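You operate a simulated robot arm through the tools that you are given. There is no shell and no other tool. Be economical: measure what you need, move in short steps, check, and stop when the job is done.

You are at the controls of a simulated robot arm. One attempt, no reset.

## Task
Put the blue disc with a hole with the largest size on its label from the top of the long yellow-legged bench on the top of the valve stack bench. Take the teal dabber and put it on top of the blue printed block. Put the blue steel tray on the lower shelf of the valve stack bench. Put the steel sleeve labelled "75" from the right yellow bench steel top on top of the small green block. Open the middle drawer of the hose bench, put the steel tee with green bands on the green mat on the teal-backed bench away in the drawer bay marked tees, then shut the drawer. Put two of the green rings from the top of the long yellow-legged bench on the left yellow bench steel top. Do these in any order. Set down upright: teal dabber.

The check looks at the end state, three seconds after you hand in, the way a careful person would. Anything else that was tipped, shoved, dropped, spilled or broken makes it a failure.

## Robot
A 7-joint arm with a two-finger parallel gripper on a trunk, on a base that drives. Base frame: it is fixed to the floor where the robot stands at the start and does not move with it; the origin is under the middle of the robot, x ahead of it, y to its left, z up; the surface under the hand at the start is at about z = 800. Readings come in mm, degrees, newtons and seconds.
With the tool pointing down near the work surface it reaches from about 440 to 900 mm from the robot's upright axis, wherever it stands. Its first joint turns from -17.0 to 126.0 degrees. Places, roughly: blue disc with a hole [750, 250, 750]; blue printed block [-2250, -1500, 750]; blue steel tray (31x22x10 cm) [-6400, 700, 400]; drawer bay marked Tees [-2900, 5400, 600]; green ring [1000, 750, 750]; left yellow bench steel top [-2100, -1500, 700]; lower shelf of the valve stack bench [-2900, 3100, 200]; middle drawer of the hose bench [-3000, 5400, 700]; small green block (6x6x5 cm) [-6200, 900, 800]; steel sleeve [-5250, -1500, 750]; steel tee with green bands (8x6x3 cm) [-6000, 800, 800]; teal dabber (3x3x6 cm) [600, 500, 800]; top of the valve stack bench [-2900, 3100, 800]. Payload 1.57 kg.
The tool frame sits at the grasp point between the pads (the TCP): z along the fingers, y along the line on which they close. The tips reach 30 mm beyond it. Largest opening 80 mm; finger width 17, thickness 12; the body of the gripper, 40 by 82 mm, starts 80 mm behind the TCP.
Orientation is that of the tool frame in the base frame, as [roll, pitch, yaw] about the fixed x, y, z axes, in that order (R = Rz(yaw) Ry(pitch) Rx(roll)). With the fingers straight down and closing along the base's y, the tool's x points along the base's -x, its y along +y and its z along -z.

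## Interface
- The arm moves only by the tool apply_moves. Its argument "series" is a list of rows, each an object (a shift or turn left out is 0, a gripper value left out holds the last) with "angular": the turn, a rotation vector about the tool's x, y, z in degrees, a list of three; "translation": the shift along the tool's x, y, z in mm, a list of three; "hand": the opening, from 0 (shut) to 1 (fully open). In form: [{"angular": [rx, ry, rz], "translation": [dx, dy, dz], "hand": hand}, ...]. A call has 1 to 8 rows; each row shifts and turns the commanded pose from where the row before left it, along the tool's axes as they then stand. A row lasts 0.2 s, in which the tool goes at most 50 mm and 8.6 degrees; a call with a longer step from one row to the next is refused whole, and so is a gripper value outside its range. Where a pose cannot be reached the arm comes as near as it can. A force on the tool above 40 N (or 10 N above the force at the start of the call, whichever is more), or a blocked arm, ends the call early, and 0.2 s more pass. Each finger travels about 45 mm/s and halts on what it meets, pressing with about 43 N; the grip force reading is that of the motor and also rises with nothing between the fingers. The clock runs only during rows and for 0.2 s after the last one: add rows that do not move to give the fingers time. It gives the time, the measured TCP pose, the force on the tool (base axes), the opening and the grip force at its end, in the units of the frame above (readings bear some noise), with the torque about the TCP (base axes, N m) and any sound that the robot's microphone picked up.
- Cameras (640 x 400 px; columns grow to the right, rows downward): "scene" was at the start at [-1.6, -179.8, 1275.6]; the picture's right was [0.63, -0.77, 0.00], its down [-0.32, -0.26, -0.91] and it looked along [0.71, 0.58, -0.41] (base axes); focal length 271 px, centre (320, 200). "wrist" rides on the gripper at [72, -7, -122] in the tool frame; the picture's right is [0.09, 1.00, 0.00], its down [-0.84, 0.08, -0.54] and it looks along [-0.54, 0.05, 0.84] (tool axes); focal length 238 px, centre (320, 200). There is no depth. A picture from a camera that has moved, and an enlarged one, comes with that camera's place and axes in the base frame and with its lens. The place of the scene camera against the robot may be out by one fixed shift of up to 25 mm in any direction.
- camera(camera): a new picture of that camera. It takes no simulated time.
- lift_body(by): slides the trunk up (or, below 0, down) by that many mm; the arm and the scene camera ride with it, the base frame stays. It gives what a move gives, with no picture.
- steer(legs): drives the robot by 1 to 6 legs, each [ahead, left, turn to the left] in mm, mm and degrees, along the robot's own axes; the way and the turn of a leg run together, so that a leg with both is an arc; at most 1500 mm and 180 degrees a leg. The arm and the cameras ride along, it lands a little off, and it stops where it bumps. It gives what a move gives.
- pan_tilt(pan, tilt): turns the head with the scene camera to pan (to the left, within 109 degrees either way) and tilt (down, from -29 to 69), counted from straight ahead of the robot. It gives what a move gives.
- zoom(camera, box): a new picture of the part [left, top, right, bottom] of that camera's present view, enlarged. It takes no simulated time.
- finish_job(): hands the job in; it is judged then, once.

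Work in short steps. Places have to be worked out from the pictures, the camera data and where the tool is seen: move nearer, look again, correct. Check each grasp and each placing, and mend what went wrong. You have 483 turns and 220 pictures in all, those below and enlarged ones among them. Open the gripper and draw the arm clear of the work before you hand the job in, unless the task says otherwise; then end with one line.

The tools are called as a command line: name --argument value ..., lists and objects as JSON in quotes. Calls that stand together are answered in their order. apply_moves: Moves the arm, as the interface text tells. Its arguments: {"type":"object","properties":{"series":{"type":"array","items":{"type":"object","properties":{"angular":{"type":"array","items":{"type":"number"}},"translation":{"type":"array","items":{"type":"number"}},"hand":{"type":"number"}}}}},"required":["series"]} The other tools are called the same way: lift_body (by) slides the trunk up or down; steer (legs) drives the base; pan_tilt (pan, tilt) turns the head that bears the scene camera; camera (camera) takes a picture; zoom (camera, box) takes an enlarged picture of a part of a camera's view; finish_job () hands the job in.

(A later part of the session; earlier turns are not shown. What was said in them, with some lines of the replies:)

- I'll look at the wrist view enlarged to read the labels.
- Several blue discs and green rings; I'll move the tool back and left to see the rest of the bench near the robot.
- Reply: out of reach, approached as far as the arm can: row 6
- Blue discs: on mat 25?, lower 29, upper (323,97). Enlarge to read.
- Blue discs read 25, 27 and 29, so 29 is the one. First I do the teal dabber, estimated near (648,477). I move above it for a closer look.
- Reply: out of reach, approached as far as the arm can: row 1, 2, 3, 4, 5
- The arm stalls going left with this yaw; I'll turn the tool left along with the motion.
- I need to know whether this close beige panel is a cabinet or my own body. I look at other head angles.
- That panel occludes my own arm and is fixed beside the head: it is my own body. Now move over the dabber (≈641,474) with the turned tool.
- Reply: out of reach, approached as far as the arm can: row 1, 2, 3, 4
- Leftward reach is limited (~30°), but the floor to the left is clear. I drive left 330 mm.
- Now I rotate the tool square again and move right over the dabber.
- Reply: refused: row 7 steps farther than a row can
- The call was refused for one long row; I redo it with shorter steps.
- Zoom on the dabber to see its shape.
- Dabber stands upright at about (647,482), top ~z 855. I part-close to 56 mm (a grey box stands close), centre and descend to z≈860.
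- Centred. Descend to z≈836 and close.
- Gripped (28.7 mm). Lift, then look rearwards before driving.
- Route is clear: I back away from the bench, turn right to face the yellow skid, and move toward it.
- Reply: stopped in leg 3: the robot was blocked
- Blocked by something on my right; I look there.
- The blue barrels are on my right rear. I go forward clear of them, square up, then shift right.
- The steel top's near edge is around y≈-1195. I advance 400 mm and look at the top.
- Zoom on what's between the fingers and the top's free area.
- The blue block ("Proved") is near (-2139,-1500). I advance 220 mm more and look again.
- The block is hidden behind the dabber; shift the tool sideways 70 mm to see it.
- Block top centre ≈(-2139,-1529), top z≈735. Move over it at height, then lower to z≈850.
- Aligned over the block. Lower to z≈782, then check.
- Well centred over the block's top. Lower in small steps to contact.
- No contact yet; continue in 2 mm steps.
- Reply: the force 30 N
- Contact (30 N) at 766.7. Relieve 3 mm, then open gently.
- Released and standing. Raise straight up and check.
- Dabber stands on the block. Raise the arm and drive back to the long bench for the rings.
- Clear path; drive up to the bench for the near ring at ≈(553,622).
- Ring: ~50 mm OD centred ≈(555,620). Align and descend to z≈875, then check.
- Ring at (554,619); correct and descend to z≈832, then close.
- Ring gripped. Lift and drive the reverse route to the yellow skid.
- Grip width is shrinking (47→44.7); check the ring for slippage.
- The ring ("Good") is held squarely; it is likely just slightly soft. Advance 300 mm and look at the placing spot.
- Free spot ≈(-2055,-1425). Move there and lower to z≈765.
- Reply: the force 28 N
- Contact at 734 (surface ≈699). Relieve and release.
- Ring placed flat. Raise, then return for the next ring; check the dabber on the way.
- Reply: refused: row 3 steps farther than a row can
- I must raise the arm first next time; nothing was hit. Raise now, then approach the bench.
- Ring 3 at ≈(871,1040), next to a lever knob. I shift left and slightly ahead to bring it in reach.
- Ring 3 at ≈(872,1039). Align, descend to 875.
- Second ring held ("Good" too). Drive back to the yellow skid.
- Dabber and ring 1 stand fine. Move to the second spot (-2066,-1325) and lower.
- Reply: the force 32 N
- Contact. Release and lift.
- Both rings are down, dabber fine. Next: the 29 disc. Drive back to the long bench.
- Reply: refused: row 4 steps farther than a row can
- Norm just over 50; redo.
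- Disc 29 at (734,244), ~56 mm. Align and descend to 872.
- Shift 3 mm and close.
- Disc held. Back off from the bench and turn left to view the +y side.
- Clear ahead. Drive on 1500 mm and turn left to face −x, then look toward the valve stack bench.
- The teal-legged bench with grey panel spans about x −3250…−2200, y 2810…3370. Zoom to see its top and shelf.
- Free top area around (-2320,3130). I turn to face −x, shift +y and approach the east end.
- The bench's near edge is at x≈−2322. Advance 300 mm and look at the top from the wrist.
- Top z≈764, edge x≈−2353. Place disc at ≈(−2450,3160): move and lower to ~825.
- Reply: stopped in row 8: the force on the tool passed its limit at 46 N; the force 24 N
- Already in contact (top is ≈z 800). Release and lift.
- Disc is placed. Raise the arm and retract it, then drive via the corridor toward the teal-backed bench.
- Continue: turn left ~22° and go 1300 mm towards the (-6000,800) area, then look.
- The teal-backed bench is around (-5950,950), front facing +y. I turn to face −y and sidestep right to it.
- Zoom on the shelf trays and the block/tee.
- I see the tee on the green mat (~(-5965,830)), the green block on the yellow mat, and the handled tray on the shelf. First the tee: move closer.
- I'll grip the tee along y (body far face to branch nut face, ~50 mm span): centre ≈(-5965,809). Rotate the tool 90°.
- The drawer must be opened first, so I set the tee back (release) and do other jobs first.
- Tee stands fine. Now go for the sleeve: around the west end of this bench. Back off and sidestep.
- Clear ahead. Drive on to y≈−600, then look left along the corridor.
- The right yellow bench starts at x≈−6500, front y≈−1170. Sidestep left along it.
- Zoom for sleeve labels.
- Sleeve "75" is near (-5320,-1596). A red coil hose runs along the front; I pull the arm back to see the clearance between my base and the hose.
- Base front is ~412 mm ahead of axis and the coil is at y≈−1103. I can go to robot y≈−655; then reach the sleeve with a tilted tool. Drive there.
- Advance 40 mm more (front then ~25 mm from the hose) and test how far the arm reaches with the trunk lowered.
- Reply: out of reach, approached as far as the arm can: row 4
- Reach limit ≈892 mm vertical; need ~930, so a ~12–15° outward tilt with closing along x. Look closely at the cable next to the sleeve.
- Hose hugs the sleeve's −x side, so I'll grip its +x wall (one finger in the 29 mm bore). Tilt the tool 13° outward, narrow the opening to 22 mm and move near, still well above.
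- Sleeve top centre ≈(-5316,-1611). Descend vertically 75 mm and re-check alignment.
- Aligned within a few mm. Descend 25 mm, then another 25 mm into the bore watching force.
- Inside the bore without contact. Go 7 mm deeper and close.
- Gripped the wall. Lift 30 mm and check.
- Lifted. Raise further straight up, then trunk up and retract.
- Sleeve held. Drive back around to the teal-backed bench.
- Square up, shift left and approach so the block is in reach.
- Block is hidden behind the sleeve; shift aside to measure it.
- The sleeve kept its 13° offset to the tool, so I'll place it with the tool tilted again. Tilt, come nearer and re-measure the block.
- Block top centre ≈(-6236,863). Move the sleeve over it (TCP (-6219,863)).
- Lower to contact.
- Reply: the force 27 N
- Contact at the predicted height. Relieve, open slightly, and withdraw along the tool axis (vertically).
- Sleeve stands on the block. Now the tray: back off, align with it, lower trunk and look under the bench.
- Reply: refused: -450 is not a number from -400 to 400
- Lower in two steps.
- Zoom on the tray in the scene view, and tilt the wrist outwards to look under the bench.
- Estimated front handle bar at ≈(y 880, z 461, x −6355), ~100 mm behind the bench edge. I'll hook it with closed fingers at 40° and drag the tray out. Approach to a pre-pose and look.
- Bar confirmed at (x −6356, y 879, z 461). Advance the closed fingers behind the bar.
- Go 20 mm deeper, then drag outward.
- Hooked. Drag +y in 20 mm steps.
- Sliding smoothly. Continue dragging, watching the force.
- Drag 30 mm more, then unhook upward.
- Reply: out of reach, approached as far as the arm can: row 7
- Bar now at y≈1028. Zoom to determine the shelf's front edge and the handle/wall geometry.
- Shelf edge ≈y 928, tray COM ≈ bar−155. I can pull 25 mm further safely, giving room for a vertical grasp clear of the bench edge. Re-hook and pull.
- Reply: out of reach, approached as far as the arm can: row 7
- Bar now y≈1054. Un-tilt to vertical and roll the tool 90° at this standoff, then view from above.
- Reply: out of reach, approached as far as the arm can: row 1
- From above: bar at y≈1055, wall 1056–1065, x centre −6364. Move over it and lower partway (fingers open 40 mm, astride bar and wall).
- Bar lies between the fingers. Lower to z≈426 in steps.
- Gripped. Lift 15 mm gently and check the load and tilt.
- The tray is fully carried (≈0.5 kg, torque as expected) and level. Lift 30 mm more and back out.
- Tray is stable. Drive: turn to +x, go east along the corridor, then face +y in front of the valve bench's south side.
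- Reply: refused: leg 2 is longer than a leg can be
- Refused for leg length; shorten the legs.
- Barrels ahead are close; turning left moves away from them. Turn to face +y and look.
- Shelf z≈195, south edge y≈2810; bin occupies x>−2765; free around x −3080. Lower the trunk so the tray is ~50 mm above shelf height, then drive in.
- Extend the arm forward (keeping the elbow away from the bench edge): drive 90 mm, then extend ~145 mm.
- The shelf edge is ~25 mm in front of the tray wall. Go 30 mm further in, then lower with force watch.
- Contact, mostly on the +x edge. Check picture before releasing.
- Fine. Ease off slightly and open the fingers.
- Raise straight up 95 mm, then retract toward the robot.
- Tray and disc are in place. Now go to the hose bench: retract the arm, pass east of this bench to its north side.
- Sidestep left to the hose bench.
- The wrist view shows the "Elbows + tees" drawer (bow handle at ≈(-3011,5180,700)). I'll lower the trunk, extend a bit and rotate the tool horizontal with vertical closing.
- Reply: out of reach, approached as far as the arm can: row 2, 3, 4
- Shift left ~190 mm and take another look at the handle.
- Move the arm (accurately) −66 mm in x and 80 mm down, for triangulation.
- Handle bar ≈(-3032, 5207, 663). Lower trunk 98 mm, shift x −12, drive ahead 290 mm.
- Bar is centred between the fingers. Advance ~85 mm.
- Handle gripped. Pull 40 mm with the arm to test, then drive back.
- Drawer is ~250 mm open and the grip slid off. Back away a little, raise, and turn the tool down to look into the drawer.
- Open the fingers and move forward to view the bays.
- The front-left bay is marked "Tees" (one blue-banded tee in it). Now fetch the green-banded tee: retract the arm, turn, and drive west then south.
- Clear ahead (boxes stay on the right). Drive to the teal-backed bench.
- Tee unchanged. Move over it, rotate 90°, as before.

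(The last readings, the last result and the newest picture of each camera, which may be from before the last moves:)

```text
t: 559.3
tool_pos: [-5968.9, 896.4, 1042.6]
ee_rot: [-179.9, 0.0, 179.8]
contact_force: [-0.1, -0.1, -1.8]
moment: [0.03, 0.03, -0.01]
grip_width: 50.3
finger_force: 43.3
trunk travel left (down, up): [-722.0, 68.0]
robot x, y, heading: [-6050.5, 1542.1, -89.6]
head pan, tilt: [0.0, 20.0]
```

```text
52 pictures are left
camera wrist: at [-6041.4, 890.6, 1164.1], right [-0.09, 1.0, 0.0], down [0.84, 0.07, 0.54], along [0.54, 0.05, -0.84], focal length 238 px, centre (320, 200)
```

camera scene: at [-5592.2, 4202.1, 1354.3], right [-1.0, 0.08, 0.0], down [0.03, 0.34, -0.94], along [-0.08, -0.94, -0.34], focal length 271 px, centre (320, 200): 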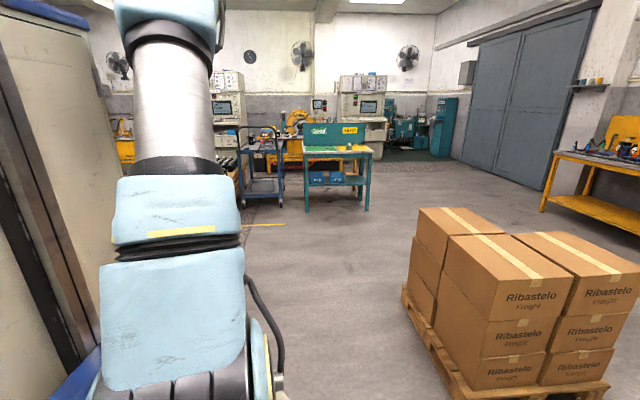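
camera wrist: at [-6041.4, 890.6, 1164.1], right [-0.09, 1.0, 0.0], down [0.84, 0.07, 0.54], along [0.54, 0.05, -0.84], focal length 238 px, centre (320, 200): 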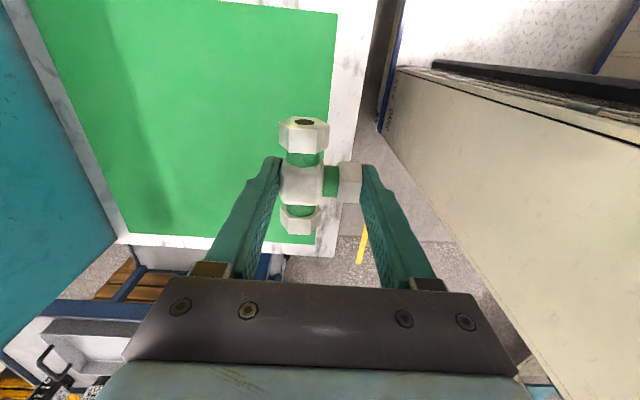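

Tee held. Drive back the same way to the open drawer.

steer --legs '[[-260, 0, 0], [0, 650, 0], [-1450, 0, 0], [-950, 0, 0]]'

camera --camera "scene"

```text
t: 575.7
tool_pos: [-5445.4, 3550.9, 1042.2]
ee_rot: [180.0, 0.0, -175.4]
contact_force: [0.1, 0.6, -0.9]
moment: [0.02, 0.03, 0.01]
grip_width: 50.3
finger_force: 43.3
trunk travel left (down, up): [-722.0, 68.0]
robot x, y, heading: [-5579.5, 4188.9, -84.7]
head pan, tilt: [0.0, 20.0]
```

```text
51 pictures are left
camera scene: at [-5799.6, 4147.5, 1354.3], right [-1.0, -0.09, 0.0], down [-0.03, 0.34, -0.94], along [0.08, -0.94, -0.34], focal length 271 px, centre (320, 200)
```

scene: 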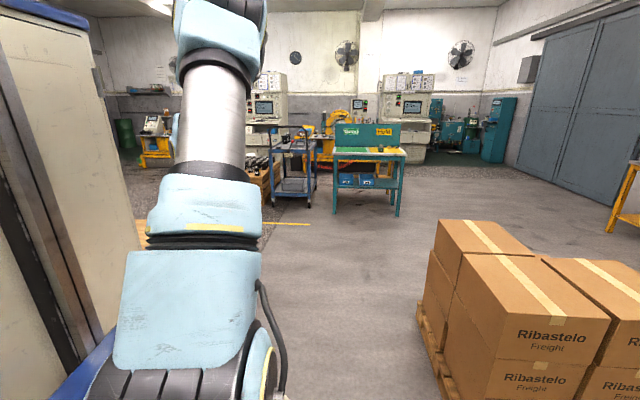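

steer --legs '[[0, 0, -5.3], [0, 1300, 0], [-60, 1300, 0], [0, 0, 179]]'

camera --camera "wrist"

```text
t: 596.0
tool_pos: [-3065.2, 4900.9, 1042.5]
ee_rot: [180.0, 0.0, -2.7]
contact_force: [0.4, 0.1, -2.1]
moment: [-0.01, -0.02, 0.03]
grip_width: 50.3
finger_force: 42.5
trunk travel left (down, up): [-722.0, 68.0]
robot x, y, heading: [-3009.9, 4253.6, 87.8]
head pan, tilt: [0.0, 20.0]
```

```text
50 pictures are left
camera wrist: at [-2993.2, 4904.5, 1164.0], right [0.05, -1.0, 0.0], down [-0.84, -0.04, 0.54], along [-0.54, -0.02, -0.84], focal length 238 px, centre (320, 200)
```

wrist: 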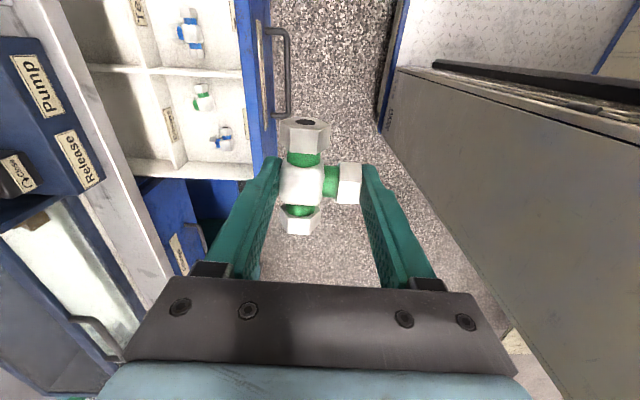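

Drawer still open. Shift right ~165 mm, square up, ahead 120 mm, and view the Tees bay.

steer --legs '[[0, 0, 2.2], [120, -140, 0]]'

camera --camera "wrist"

```text
t: 597.9
tool_pos: [-2950.2, 5018.4, 1043.3]
ee_rot: [-180.0, 0.0, -0.6]
contact_force: [0.4, 0.4, -1.9]
moment: [-0.04, 0.04, 0.02]
grip_width: 50.6
finger_force: 43.6
trunk travel left (down, up): [-722.0, 68.0]
robot x, y, heading: [-2874.8, 4369.2, 90.2]
head pan, tilt: [0.0, 20.0]
```

```text
49 pictures are left
camera wrist: at [-2877.6, 5024.9, 1164.1], right [0.08, -1.0, 0.0], down [-0.84, -0.07, 0.54], along [-0.54, -0.04, -0.84], focal length 238 px, centre (320, 200)
```

wrist: 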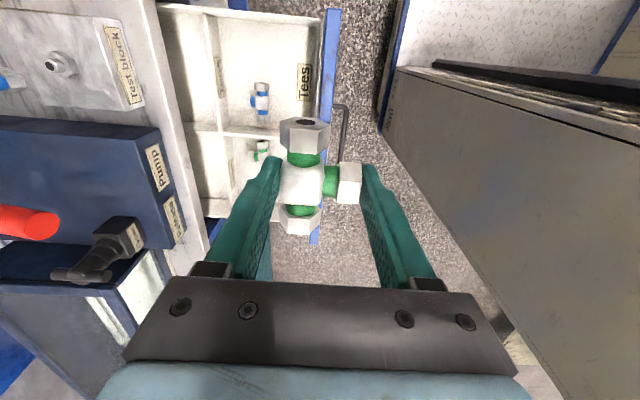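

Bay: x −3030…−2845, y 5045…5200; blue tee occupies x −3007…−2943. Target TCP (−2894,5103). Move there and lower the trunk 250.

apply_moves --series '[{"translation": [20, -30, 0]}, {"translation": [20, -30, 0]}, {"translation": [16, -25, 0]}, {}]'

lift_body --by -250

camera --camera "wrist"

```text
t: 598.9
tool_pos: [-2892.4, 5101.8, 1043.2]
ee_rot: [179.9, -0.1, -0.4]
contact_force: [-0.3, -0.9, -1.9]
moment: [-0.01, 0.0, -0.01]
grip_width: 50.4
finger_force: 43.1
trunk travel left (down, up): [-722.0, 68.0]
robot x, y, heading: [-2873.0, 4370.9, 90.3]
head pan, tilt: [0.0, 20.0]
```

```text
t: 601.5
tool_pos: [-2893.0, 5102.1, 793.4]
ee_rot: [180.0, -0.1, -0.6]
contact_force: [0.2, -0.5, -3.2]
moment: [-0.02, -0.03, -0.01]
grip_width: 50.3
finger_force: 43.3
trunk travel left (down, up): [-472.0, 318.0]
robot x, y, heading: [-2873.8, 4371.6, 89.9]
head pan, tilt: [0.0, 20.0]
```

```text
48 pictures are left
camera wrist: at [-2821.1, 5107.5, 914.6], right [0.08, -1.0, 0.0], down [-0.84, -0.07, 0.54], along [-0.54, -0.04, -0.84], focal length 238 px, centre (320, 200)
```

wrist: 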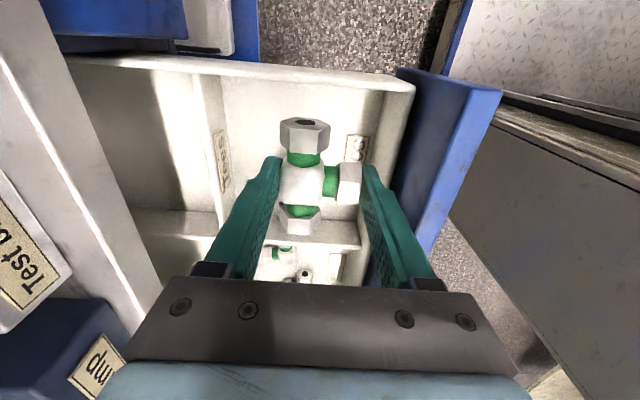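

Walls are low (top ≈650). Lower trunk 110 mm, check, then lower to contact.

apply_moves --series '[{"translation": [-3, 0, 0]}, {}]'

lift_body --by -110

camera --camera "wrist"

```text
t: 602.1
tool_pos: [-2895.9, 5101.6, 793.7]
ee_rot: [180.0, 0.0, -0.6]
contact_force: [-0.7, -0.2, -1.6]
moment: [0.02, -0.01, -0.01]
grip_width: 50.4
finger_force: 43.1
trunk travel left (down, up): [-472.0, 318.0]
robot x, y, heading: [-2876.6, 4367.3, 90.0]
head pan, tilt: [0.0, 20.0]
```

```text
t: 603.5
tool_pos: [-2895.0, 5101.1, 683.9]
ee_rot: [-180.0, 0.0, -0.6]
contact_force: [-0.6, 0.0, -2.4]
moment: [-0.01, 0.0, -0.01]
grip_width: 50.5
finger_force: 43.1
trunk travel left (down, up): [-362.0, 428.0]
robot x, y, heading: [-2870.1, 4369.4, 89.7]
head pan, tilt: [0.0, 20.0]
```

```text
47 pictures are left
camera wrist: at [-2824.1, 5107.4, 804.4], right [0.08, -1.0, 0.0], down [-0.84, -0.07, 0.54], along [-0.54, -0.04, -0.84], focal length 238 px, centre (320, 200)
```

wrist: 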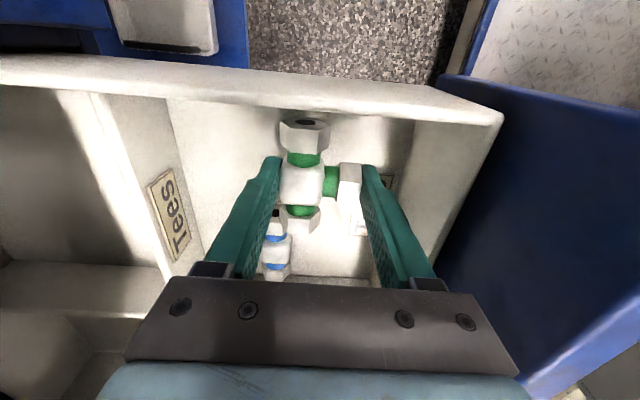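

Clear of the blue tee. Lower to contact.

apply_moves --series '[{"translation": [0, 0, 25]}, {"translation": [0, 0, 20]}, {"translation": [0, 0, 8]}, {"translation": [0, 0, 5]}, {"translation": [0, 0, 4]}, {"translation": [0, 0, 4]}, {}]'

```text
t: 604.1
tool_pos: [-2894.7, 5106.3, 655.3]
ee_rot: [-178.8, 0.0, -0.6]
contact_force: [2.1, 0.8, 21.3]
moment: [-0.84, -0.1, 0.03]
grip_width: 50.8
finger_force: 11.0
trunk travel left (down, up): [-362.0, 428.0]
robot x, y, heading: [-2874.8, 4371.4, 90.0]
head pan, tilt: [0.0, 20.0]
stopped in row 2: the force on the tool passed its limit at 76 N (the readings are from after the stop); the commanded pose is now the measured one
```

Stopped by contact on the front side earlier than expected. Look.

camera --camera "wrist"

zoom --camera "wrist" --box '[230, 90, 450, 290]'

```text
46 pictures are left
camera wrist: at [-2822.8, 5110.0, 776.2], right [0.08, -1.0, -0.02], down [-0.84, -0.08, 0.54], along [-0.54, -0.03, -0.84], focal length 238 px, centre (320, 200)
```

wrist: 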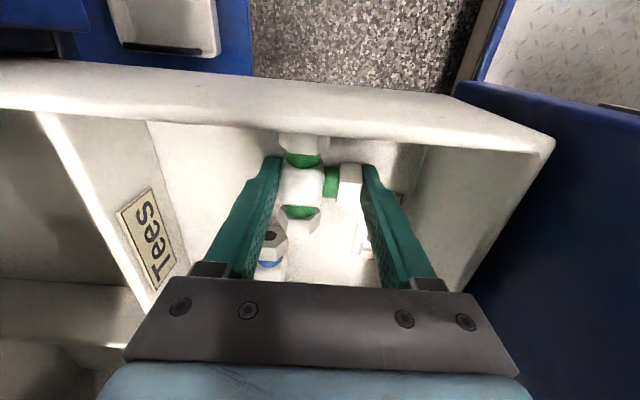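

```text
2.00 times, centred on (340, 190) of wrist
camera zoom: at [-2822.8, 5110.0, 776.2], right [0.08, -1.0, -0.02], down [-0.84, -0.08, 0.54], along [-0.54, -0.03, -0.84], focal length 477 px, centre (280, 220)
```

zoom: 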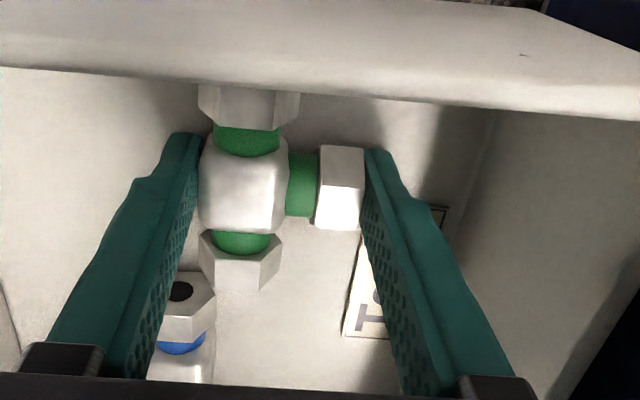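

This is the bay floor (tee resting on it). Ease off slightly and release.

apply_moves --series '[{"translation": [0, 0, -1]}, {"hand": 0.7}, {"hand": 0.78}, {"hand": 0.8}, {}]'

zoom --camera "wrist" --box '[200, 90, 450, 290]'

```text
t: 605.3
tool_pos: [-2894.5, 5105.2, 654.2]
ee_rot: [-179.1, 0.0, -0.7]
contact_force: [6.0, 0.2, 38.4]
moment: [-1.43, -0.18, 0.19]
grip_width: 63.0
finger_force: 0.1
trunk travel left (down, up): [-362.0, 428.0]
robot x, y, heading: [-2874.3, 4371.7, 90.0]
head pan, tilt: [0.0, 20.0]
```

```text
2.00 times, centred on (325, 190) of wrist
camera zoom: at [-2822.7, 5109.1, 776.2], right [0.08, -1.0, -0.02], down [-0.84, -0.08, 0.54], along [-0.54, -0.03, -0.84], focal length 477 px, centre (310, 220)
```

zoom: 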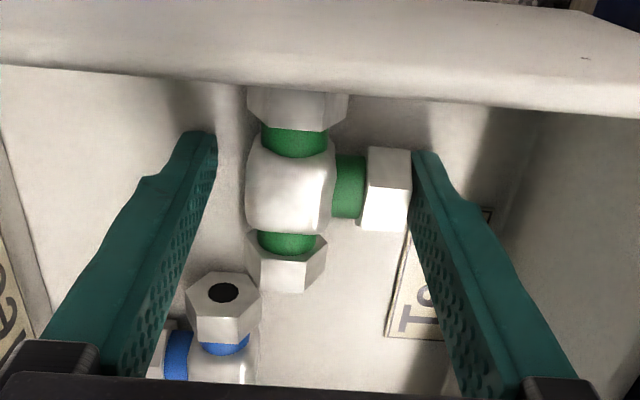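

Only the front fingertip presses the floor; the tee is free. Lift out.

apply_moves --series '[{"translation": [0, 0, -6]}, {"translation": [0, 0, -20]}, {"translation": [0, 0, -40]}, {"translation": [0, 0, -45]}, {"translation": [0, 0, -45]}, {}]'

camera --camera "wrist"

```text
t: 606.7
tool_pos: [-2896.1, 5098.2, 808.1]
ee_rot: [-179.1, 0.0, -0.7]
contact_force: [-0.8, 0.1, 0.0]
moment: [0.01, 0.03, 0.01]
grip_width: 64.1
finger_force: 0.1
trunk travel left (down, up): [-362.0, 428.0]
robot x, y, heading: [-2874.2, 4372.6, 90.0]
head pan, tilt: [0.0, 20.0]
```

```text
43 pictures are left
camera wrist: at [-2824.6, 5104.0, 929.7], right [0.08, -1.0, -0.02], down [-0.84, -0.08, 0.54], along [-0.54, -0.03, -0.84], focal length 238 px, centre (320, 200)
```

wrist: 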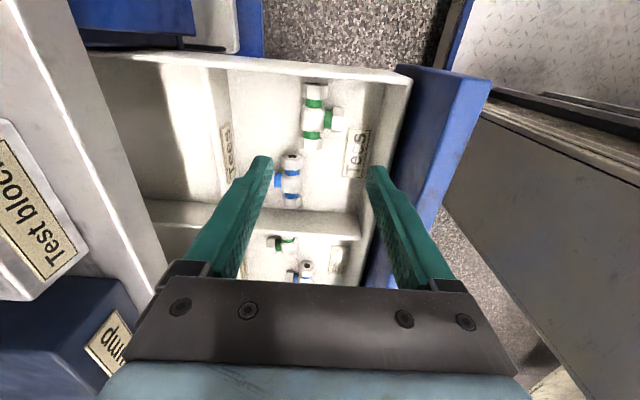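

Tee is in the Tees bay. Now shut the drawer: back off, close fingers, turn the tool horizontal.

steer --legs '[[-330, 0, 0], [0, 145, 0]]'

apply_moves --series '[{"angular": [8.5, 0, 0], "hand": 0}, {"angular": [8.5, 0, 0]}, {"angular": [8.5, 0, 0]}, {"angular": [8.5, 0, 0]}, {"angular": [8.5, 0, 0]}, {"angular": [8.5, 0, 0]}, {"angular": [8.5, 0, 0]}, {"angular": [8.5, 0, 0]}]'

apply_moves --series '[{"angular": [8.5, 0, 0]}, {"angular": [8.5, 0, 0]}, {"angular": [4, 0, 0]}, {}]'

camera --camera "wrist"

```text
t: 609.9
tool_pos: [-3037.2, 4762.3, 807.9]
ee_rot: [-179.1, -0.1, -0.9]
contact_force: [-0.7, 0.0, 0.0]
moment: [0.04, 0.01, -0.04]
grip_width: 64.1
finger_force: 0.1
trunk travel left (down, up): [-362.0, 428.0]
robot x, y, heading: [-3016.2, 4032.2, 89.9]
head pan, tilt: [0.0, 20.0]
```

```text
t: 611.7
tool_pos: [-3036.2, 4761.9, 808.4]
ee_rot: [-111.1, 0.1, -1.0]
contact_force: [-0.5, -1.0, -0.6]
moment: [-0.02, 0.0, -0.03]
grip_width: 0.0
finger_force: 21.3
trunk travel left (down, up): [-362.0, 428.0]
robot x, y, heading: [-3018.8, 4035.8, 89.8]
head pan, tilt: [0.0, 20.0]
```

```text
t: 612.7
tool_pos: [-3037.6, 4761.9, 807.3]
ee_rot: [-90.1, 0.1, -1.0]
contact_force: [0.6, 0.8, 0.1]
moment: [-0.02, 0.02, 0.01]
grip_width: 0.0
finger_force: 20.5
trunk travel left (down, up): [-362.0, 428.0]
robot x, y, heading: [-3018.2, 4031.8, 89.6]
head pan, tilt: [0.0, 20.0]
```

```text
42 pictures are left
camera wrist: at [-2966.8, 4639.9, 813.8], right [0.09, 0.0, -1.0], down [-0.85, -0.53, -0.08], along [-0.53, 0.85, -0.05], focal length 238 px, centre (320, 200)
```

wrist: 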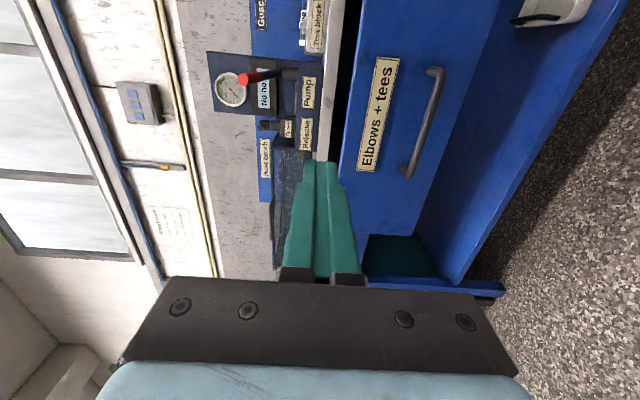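

Lower to z≈632 (below the bar) and drive forward to push the drawer most of the way.

lift_body --by -175

steer --legs '[[160, 0, 0]]'

camera --camera "wrist"

```text
t: 614.6
tool_pos: [-3035.6, 4763.0, 633.8]
ee_rot: [-90.1, -0.1, -0.9]
contact_force: [-0.4, -0.2, -0.5]
moment: [0.01, -0.02, 0.03]
grip_width: 0.0
finger_force: 21.5
trunk travel left (down, up): [-187.0, 603.0]
robot x, y, heading: [-3017.0, 4030.5, 89.9]
head pan, tilt: [0.0, 20.0]
```

```text
t: 616.1
tool_pos: [-3036.7, 4929.9, 632.9]
ee_rot: [-90.1, 0.1, -1.0]
contact_force: [0.0, 0.6, 0.2]
moment: [0.02, -0.01, 0.0]
grip_width: 0.0
finger_force: 20.9
trunk travel left (down, up): [-187.0, 603.0]
robot x, y, heading: [-3012.7, 4204.1, 89.8]
head pan, tilt: [0.0, 20.0]
```

```text
41 pictures are left
camera wrist: at [-2966.8, 4807.4, 639.0], right [0.09, 0.0, -1.0], down [-0.84, -0.53, -0.08], along [-0.53, 0.85, -0.05], focal length 238 px, centre (320, 200)
```

wrist: 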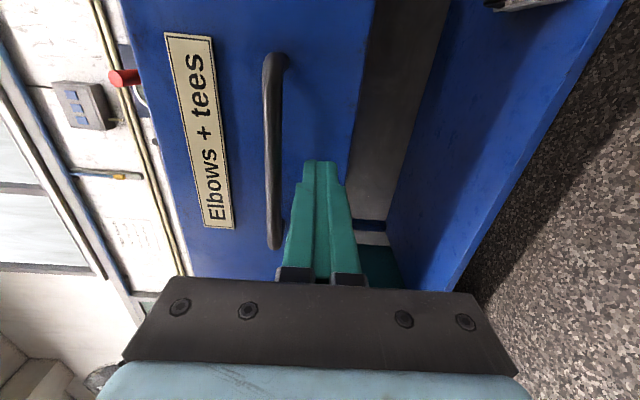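

Aligned below the bar. Push forward by driving.

steer --legs '[[180, 0, 0]]'

apply_moves --series '[{"translation": [0, 0, 20]}, {"translation": [0, 0, 20]}, {}]'

camera --camera "wrist"

```text
t: 617.6
tool_pos: [-3033.9, 5113.7, 632.4]
ee_rot: [-90.2, -0.1, -1.0]
contact_force: [-0.9, 0.0, 0.5]
moment: [-0.03, -0.02, 0.0]
grip_width: 0.0
finger_force: 21.9
trunk travel left (down, up): [-187.0, 603.0]
robot x, y, heading: [-3015.6, 4385.0, 89.7]
head pan, tilt: [0.0, 20.0]
```

```text
t: 618.4
tool_pos: [-3036.3, 5154.1, 632.4]
ee_rot: [-90.1, 0.0, -0.9]
contact_force: [-0.9, 0.5, 0.0]
moment: [0.04, 0.01, 0.03]
grip_width: 0.0
finger_force: 21.5
trunk travel left (down, up): [-187.0, 603.0]
robot x, y, heading: [-3014.2, 4385.2, 89.7]
head pan, tilt: [0.0, 20.0]
```

```text
40 pictures are left
camera wrist: at [-2966.8, 5031.2, 638.4], right [0.09, 0.0, -1.0], down [-0.85, -0.53, -0.08], along [-0.53, 0.85, -0.05], focal length 238 px, centre (320, 200)
```

wrist: 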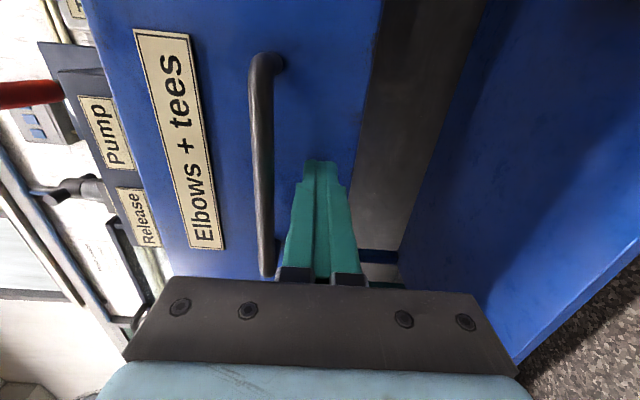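

Drawer moves freely. Continue pushing with force watch.

apply_moves --series '[{"translation": [0, 0, 15]}, {"translation": [0, 0, 15]}, {"translation": [0, 0, 10]}, {"translation": [0, 0, 6]}, {"translation": [0, 0, 5]}, {"translation": [0, 0, 5]}, {}]'

camera --camera "wrist"

```text
t: 620.0
tool_pos: [-3033.8, 5209.6, 632.5]
ee_rot: [-90.1, 0.0, -0.9]
contact_force: [0.6, 0.5, -0.2]
moment: [-0.03, -0.01, -0.02]
grip_width: 0.0
finger_force: 21.8
trunk travel left (down, up): [-187.0, 603.0]
robot x, y, heading: [-3014.5, 4386.7, 89.6]
head pan, tilt: [0.0, 20.0]
```

```text
39 pictures are left
camera wrist: at [-2964.7, 5087.4, 638.9], right [0.09, 0.0, -1.0], down [-0.85, -0.53, -0.08], along [-0.53, 0.85, -0.05], focal length 238 px, centre (320, 200)
```

wrist: 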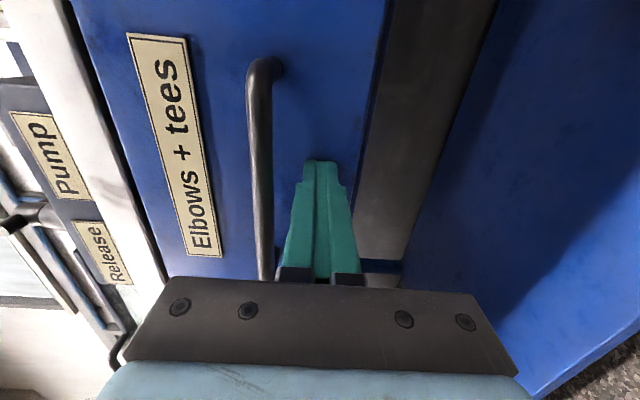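

apply_moves --series '[{"translation": [0, 0, 6]}, {"translation": [0, 0, 6]}, {"translation": [0, 0, 5]}, {"translation": [0, 0, 5]}, {"translation": [0, 0, 4]}, {"translation": [0, 0, 4]}, {}]'

```text
t: 620.6
tool_pos: [-3035.5, 5215.9, 632.8]
ee_rot: [-90.1, 0.1, -1.0]
contact_force: [3.8, -17.1, 5.0]
moment: [0.16, 0.11, 0.06]
grip_width: 0.0
finger_force: 21.3
trunk travel left (down, up): [-187.0, 603.0]
robot x, y, heading: [-3014.8, 4383.7, 89.5]
head pan, tilt: [0.0, 20.0]
stopped in row 2: the force on the tool passed its limit at 56 N (the readings are from after the stop); the commanded pose is now the measured one
```

Drawer reached its stop. Back off and check.

apply_moves --series '[{"translation": [0, 0, -10]}, {"translation": [0, 0, -30]}, {"translation": [0, 0, -30]}, {}]'

camera --camera "wrist"

steer --legs '[[-400, 0, 0]]'

lift_body --by 350

camera --camera "scene"

camera --camera "wrist"

```text
t: 621.6
tool_pos: [-3036.8, 5146.5, 633.1]
ee_rot: [-90.3, -0.1, -0.9]
contact_force: [0.4, 0.1, 0.7]
moment: [0.02, 0.01, 0.0]
grip_width: 0.0
finger_force: 21.4
trunk travel left (down, up): [-187.0, 603.0]
robot x, y, heading: [-3016.2, 4384.4, 89.7]
head pan, tilt: [0.0, 20.0]
```

```text
38 pictures are left
camera wrist: at [-2967.6, 5024.1, 639.9], right [0.09, -0.01, -1.0], down [-0.85, -0.53, -0.07], along [-0.53, 0.85, -0.05], focal length 238 px, centre (320, 200)
```

wrist: 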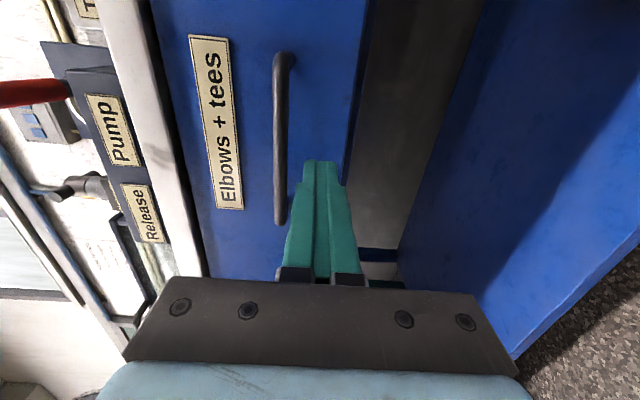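

```text
t: 624.0
tool_pos: [-3040.5, 4755.4, 633.7]
ee_rot: [-90.4, 0.0, -0.8]
contact_force: [-0.7, 0.8, -0.2]
moment: [0.0, -0.02, 0.0]
grip_width: 0.2
finger_force: 20.9
trunk travel left (down, up): [-187.0, 603.0]
robot x, y, heading: [-3017.2, 3993.7, 89.5]
head pan, tilt: [0.0, 20.0]
```

```text
t: 627.5
tool_pos: [-3040.4, 4755.6, 982.7]
ee_rot: [-90.3, -0.1, -0.8]
contact_force: [-0.4, -0.4, -0.5]
moment: [0.04, -0.02, -0.02]
grip_width: 0.2
finger_force: 20.9
trunk travel left (down, up): [-537.0, 253.0]
robot x, y, heading: [-3019.1, 3993.5, 89.7]
head pan, tilt: [0.0, 20.0]
```

```text
37 pictures are left
camera scene: at [-2781.1, 3997.9, 1169.3], right [1.0, 0.0, 0.0], down [0.0, -0.34, -0.94], along [0.0, 0.94, -0.34], focal length 271 px, centre (320, 200)
```

scene: 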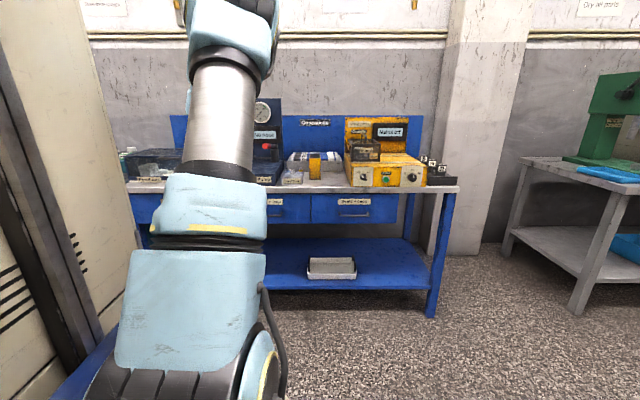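

```text
36 pictures are left
camera wrist: at [-2970.9, 4633.0, 990.0], right [0.09, -0.01, -1.0], down [-0.84, -0.53, -0.07], along [-0.53, 0.85, -0.05], focal length 238 px, centre (320, 200)
```

wrist: 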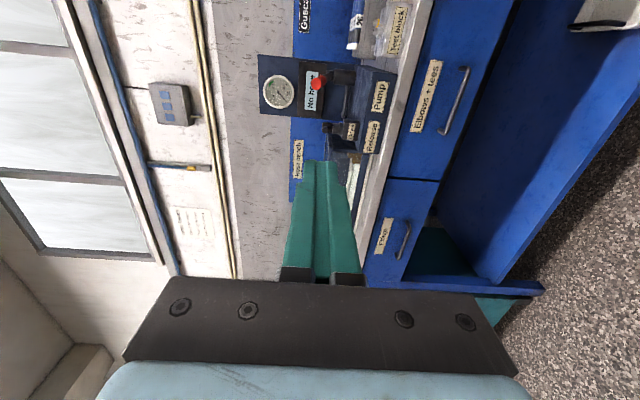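

The drawer sits flush with its neighbours. Open the gripper with the arm clear and hand in.

apply_moves --series '[{"hand": 1}, {"hand": 1}, {"hand": 1}, {"hand": 1}, {}]'

finish_job

```text
t: 628.7
tool_pos: [-3040.6, 4755.6, 984.4]
ee_rot: [-90.4, 0.0, -0.9]
contact_force: [0.2, 0.1, -0.1]
moment: [0.02, 0.0, 0.01]
grip_width: 80.2
finger_force: 0.0
trunk travel left (down, up): [-537.0, 253.0]
robot x, y, heading: [-3017.9, 3992.3, 89.6]
head pan, tilt: [0.0, 20.0]
```

```text
The job is handed in.
```

I carried out all six tasks and handed the job in, with the gripper open and the arm clear; the base bumped the barrel pallet once early on, and later pictures showed the barrels standing as before.
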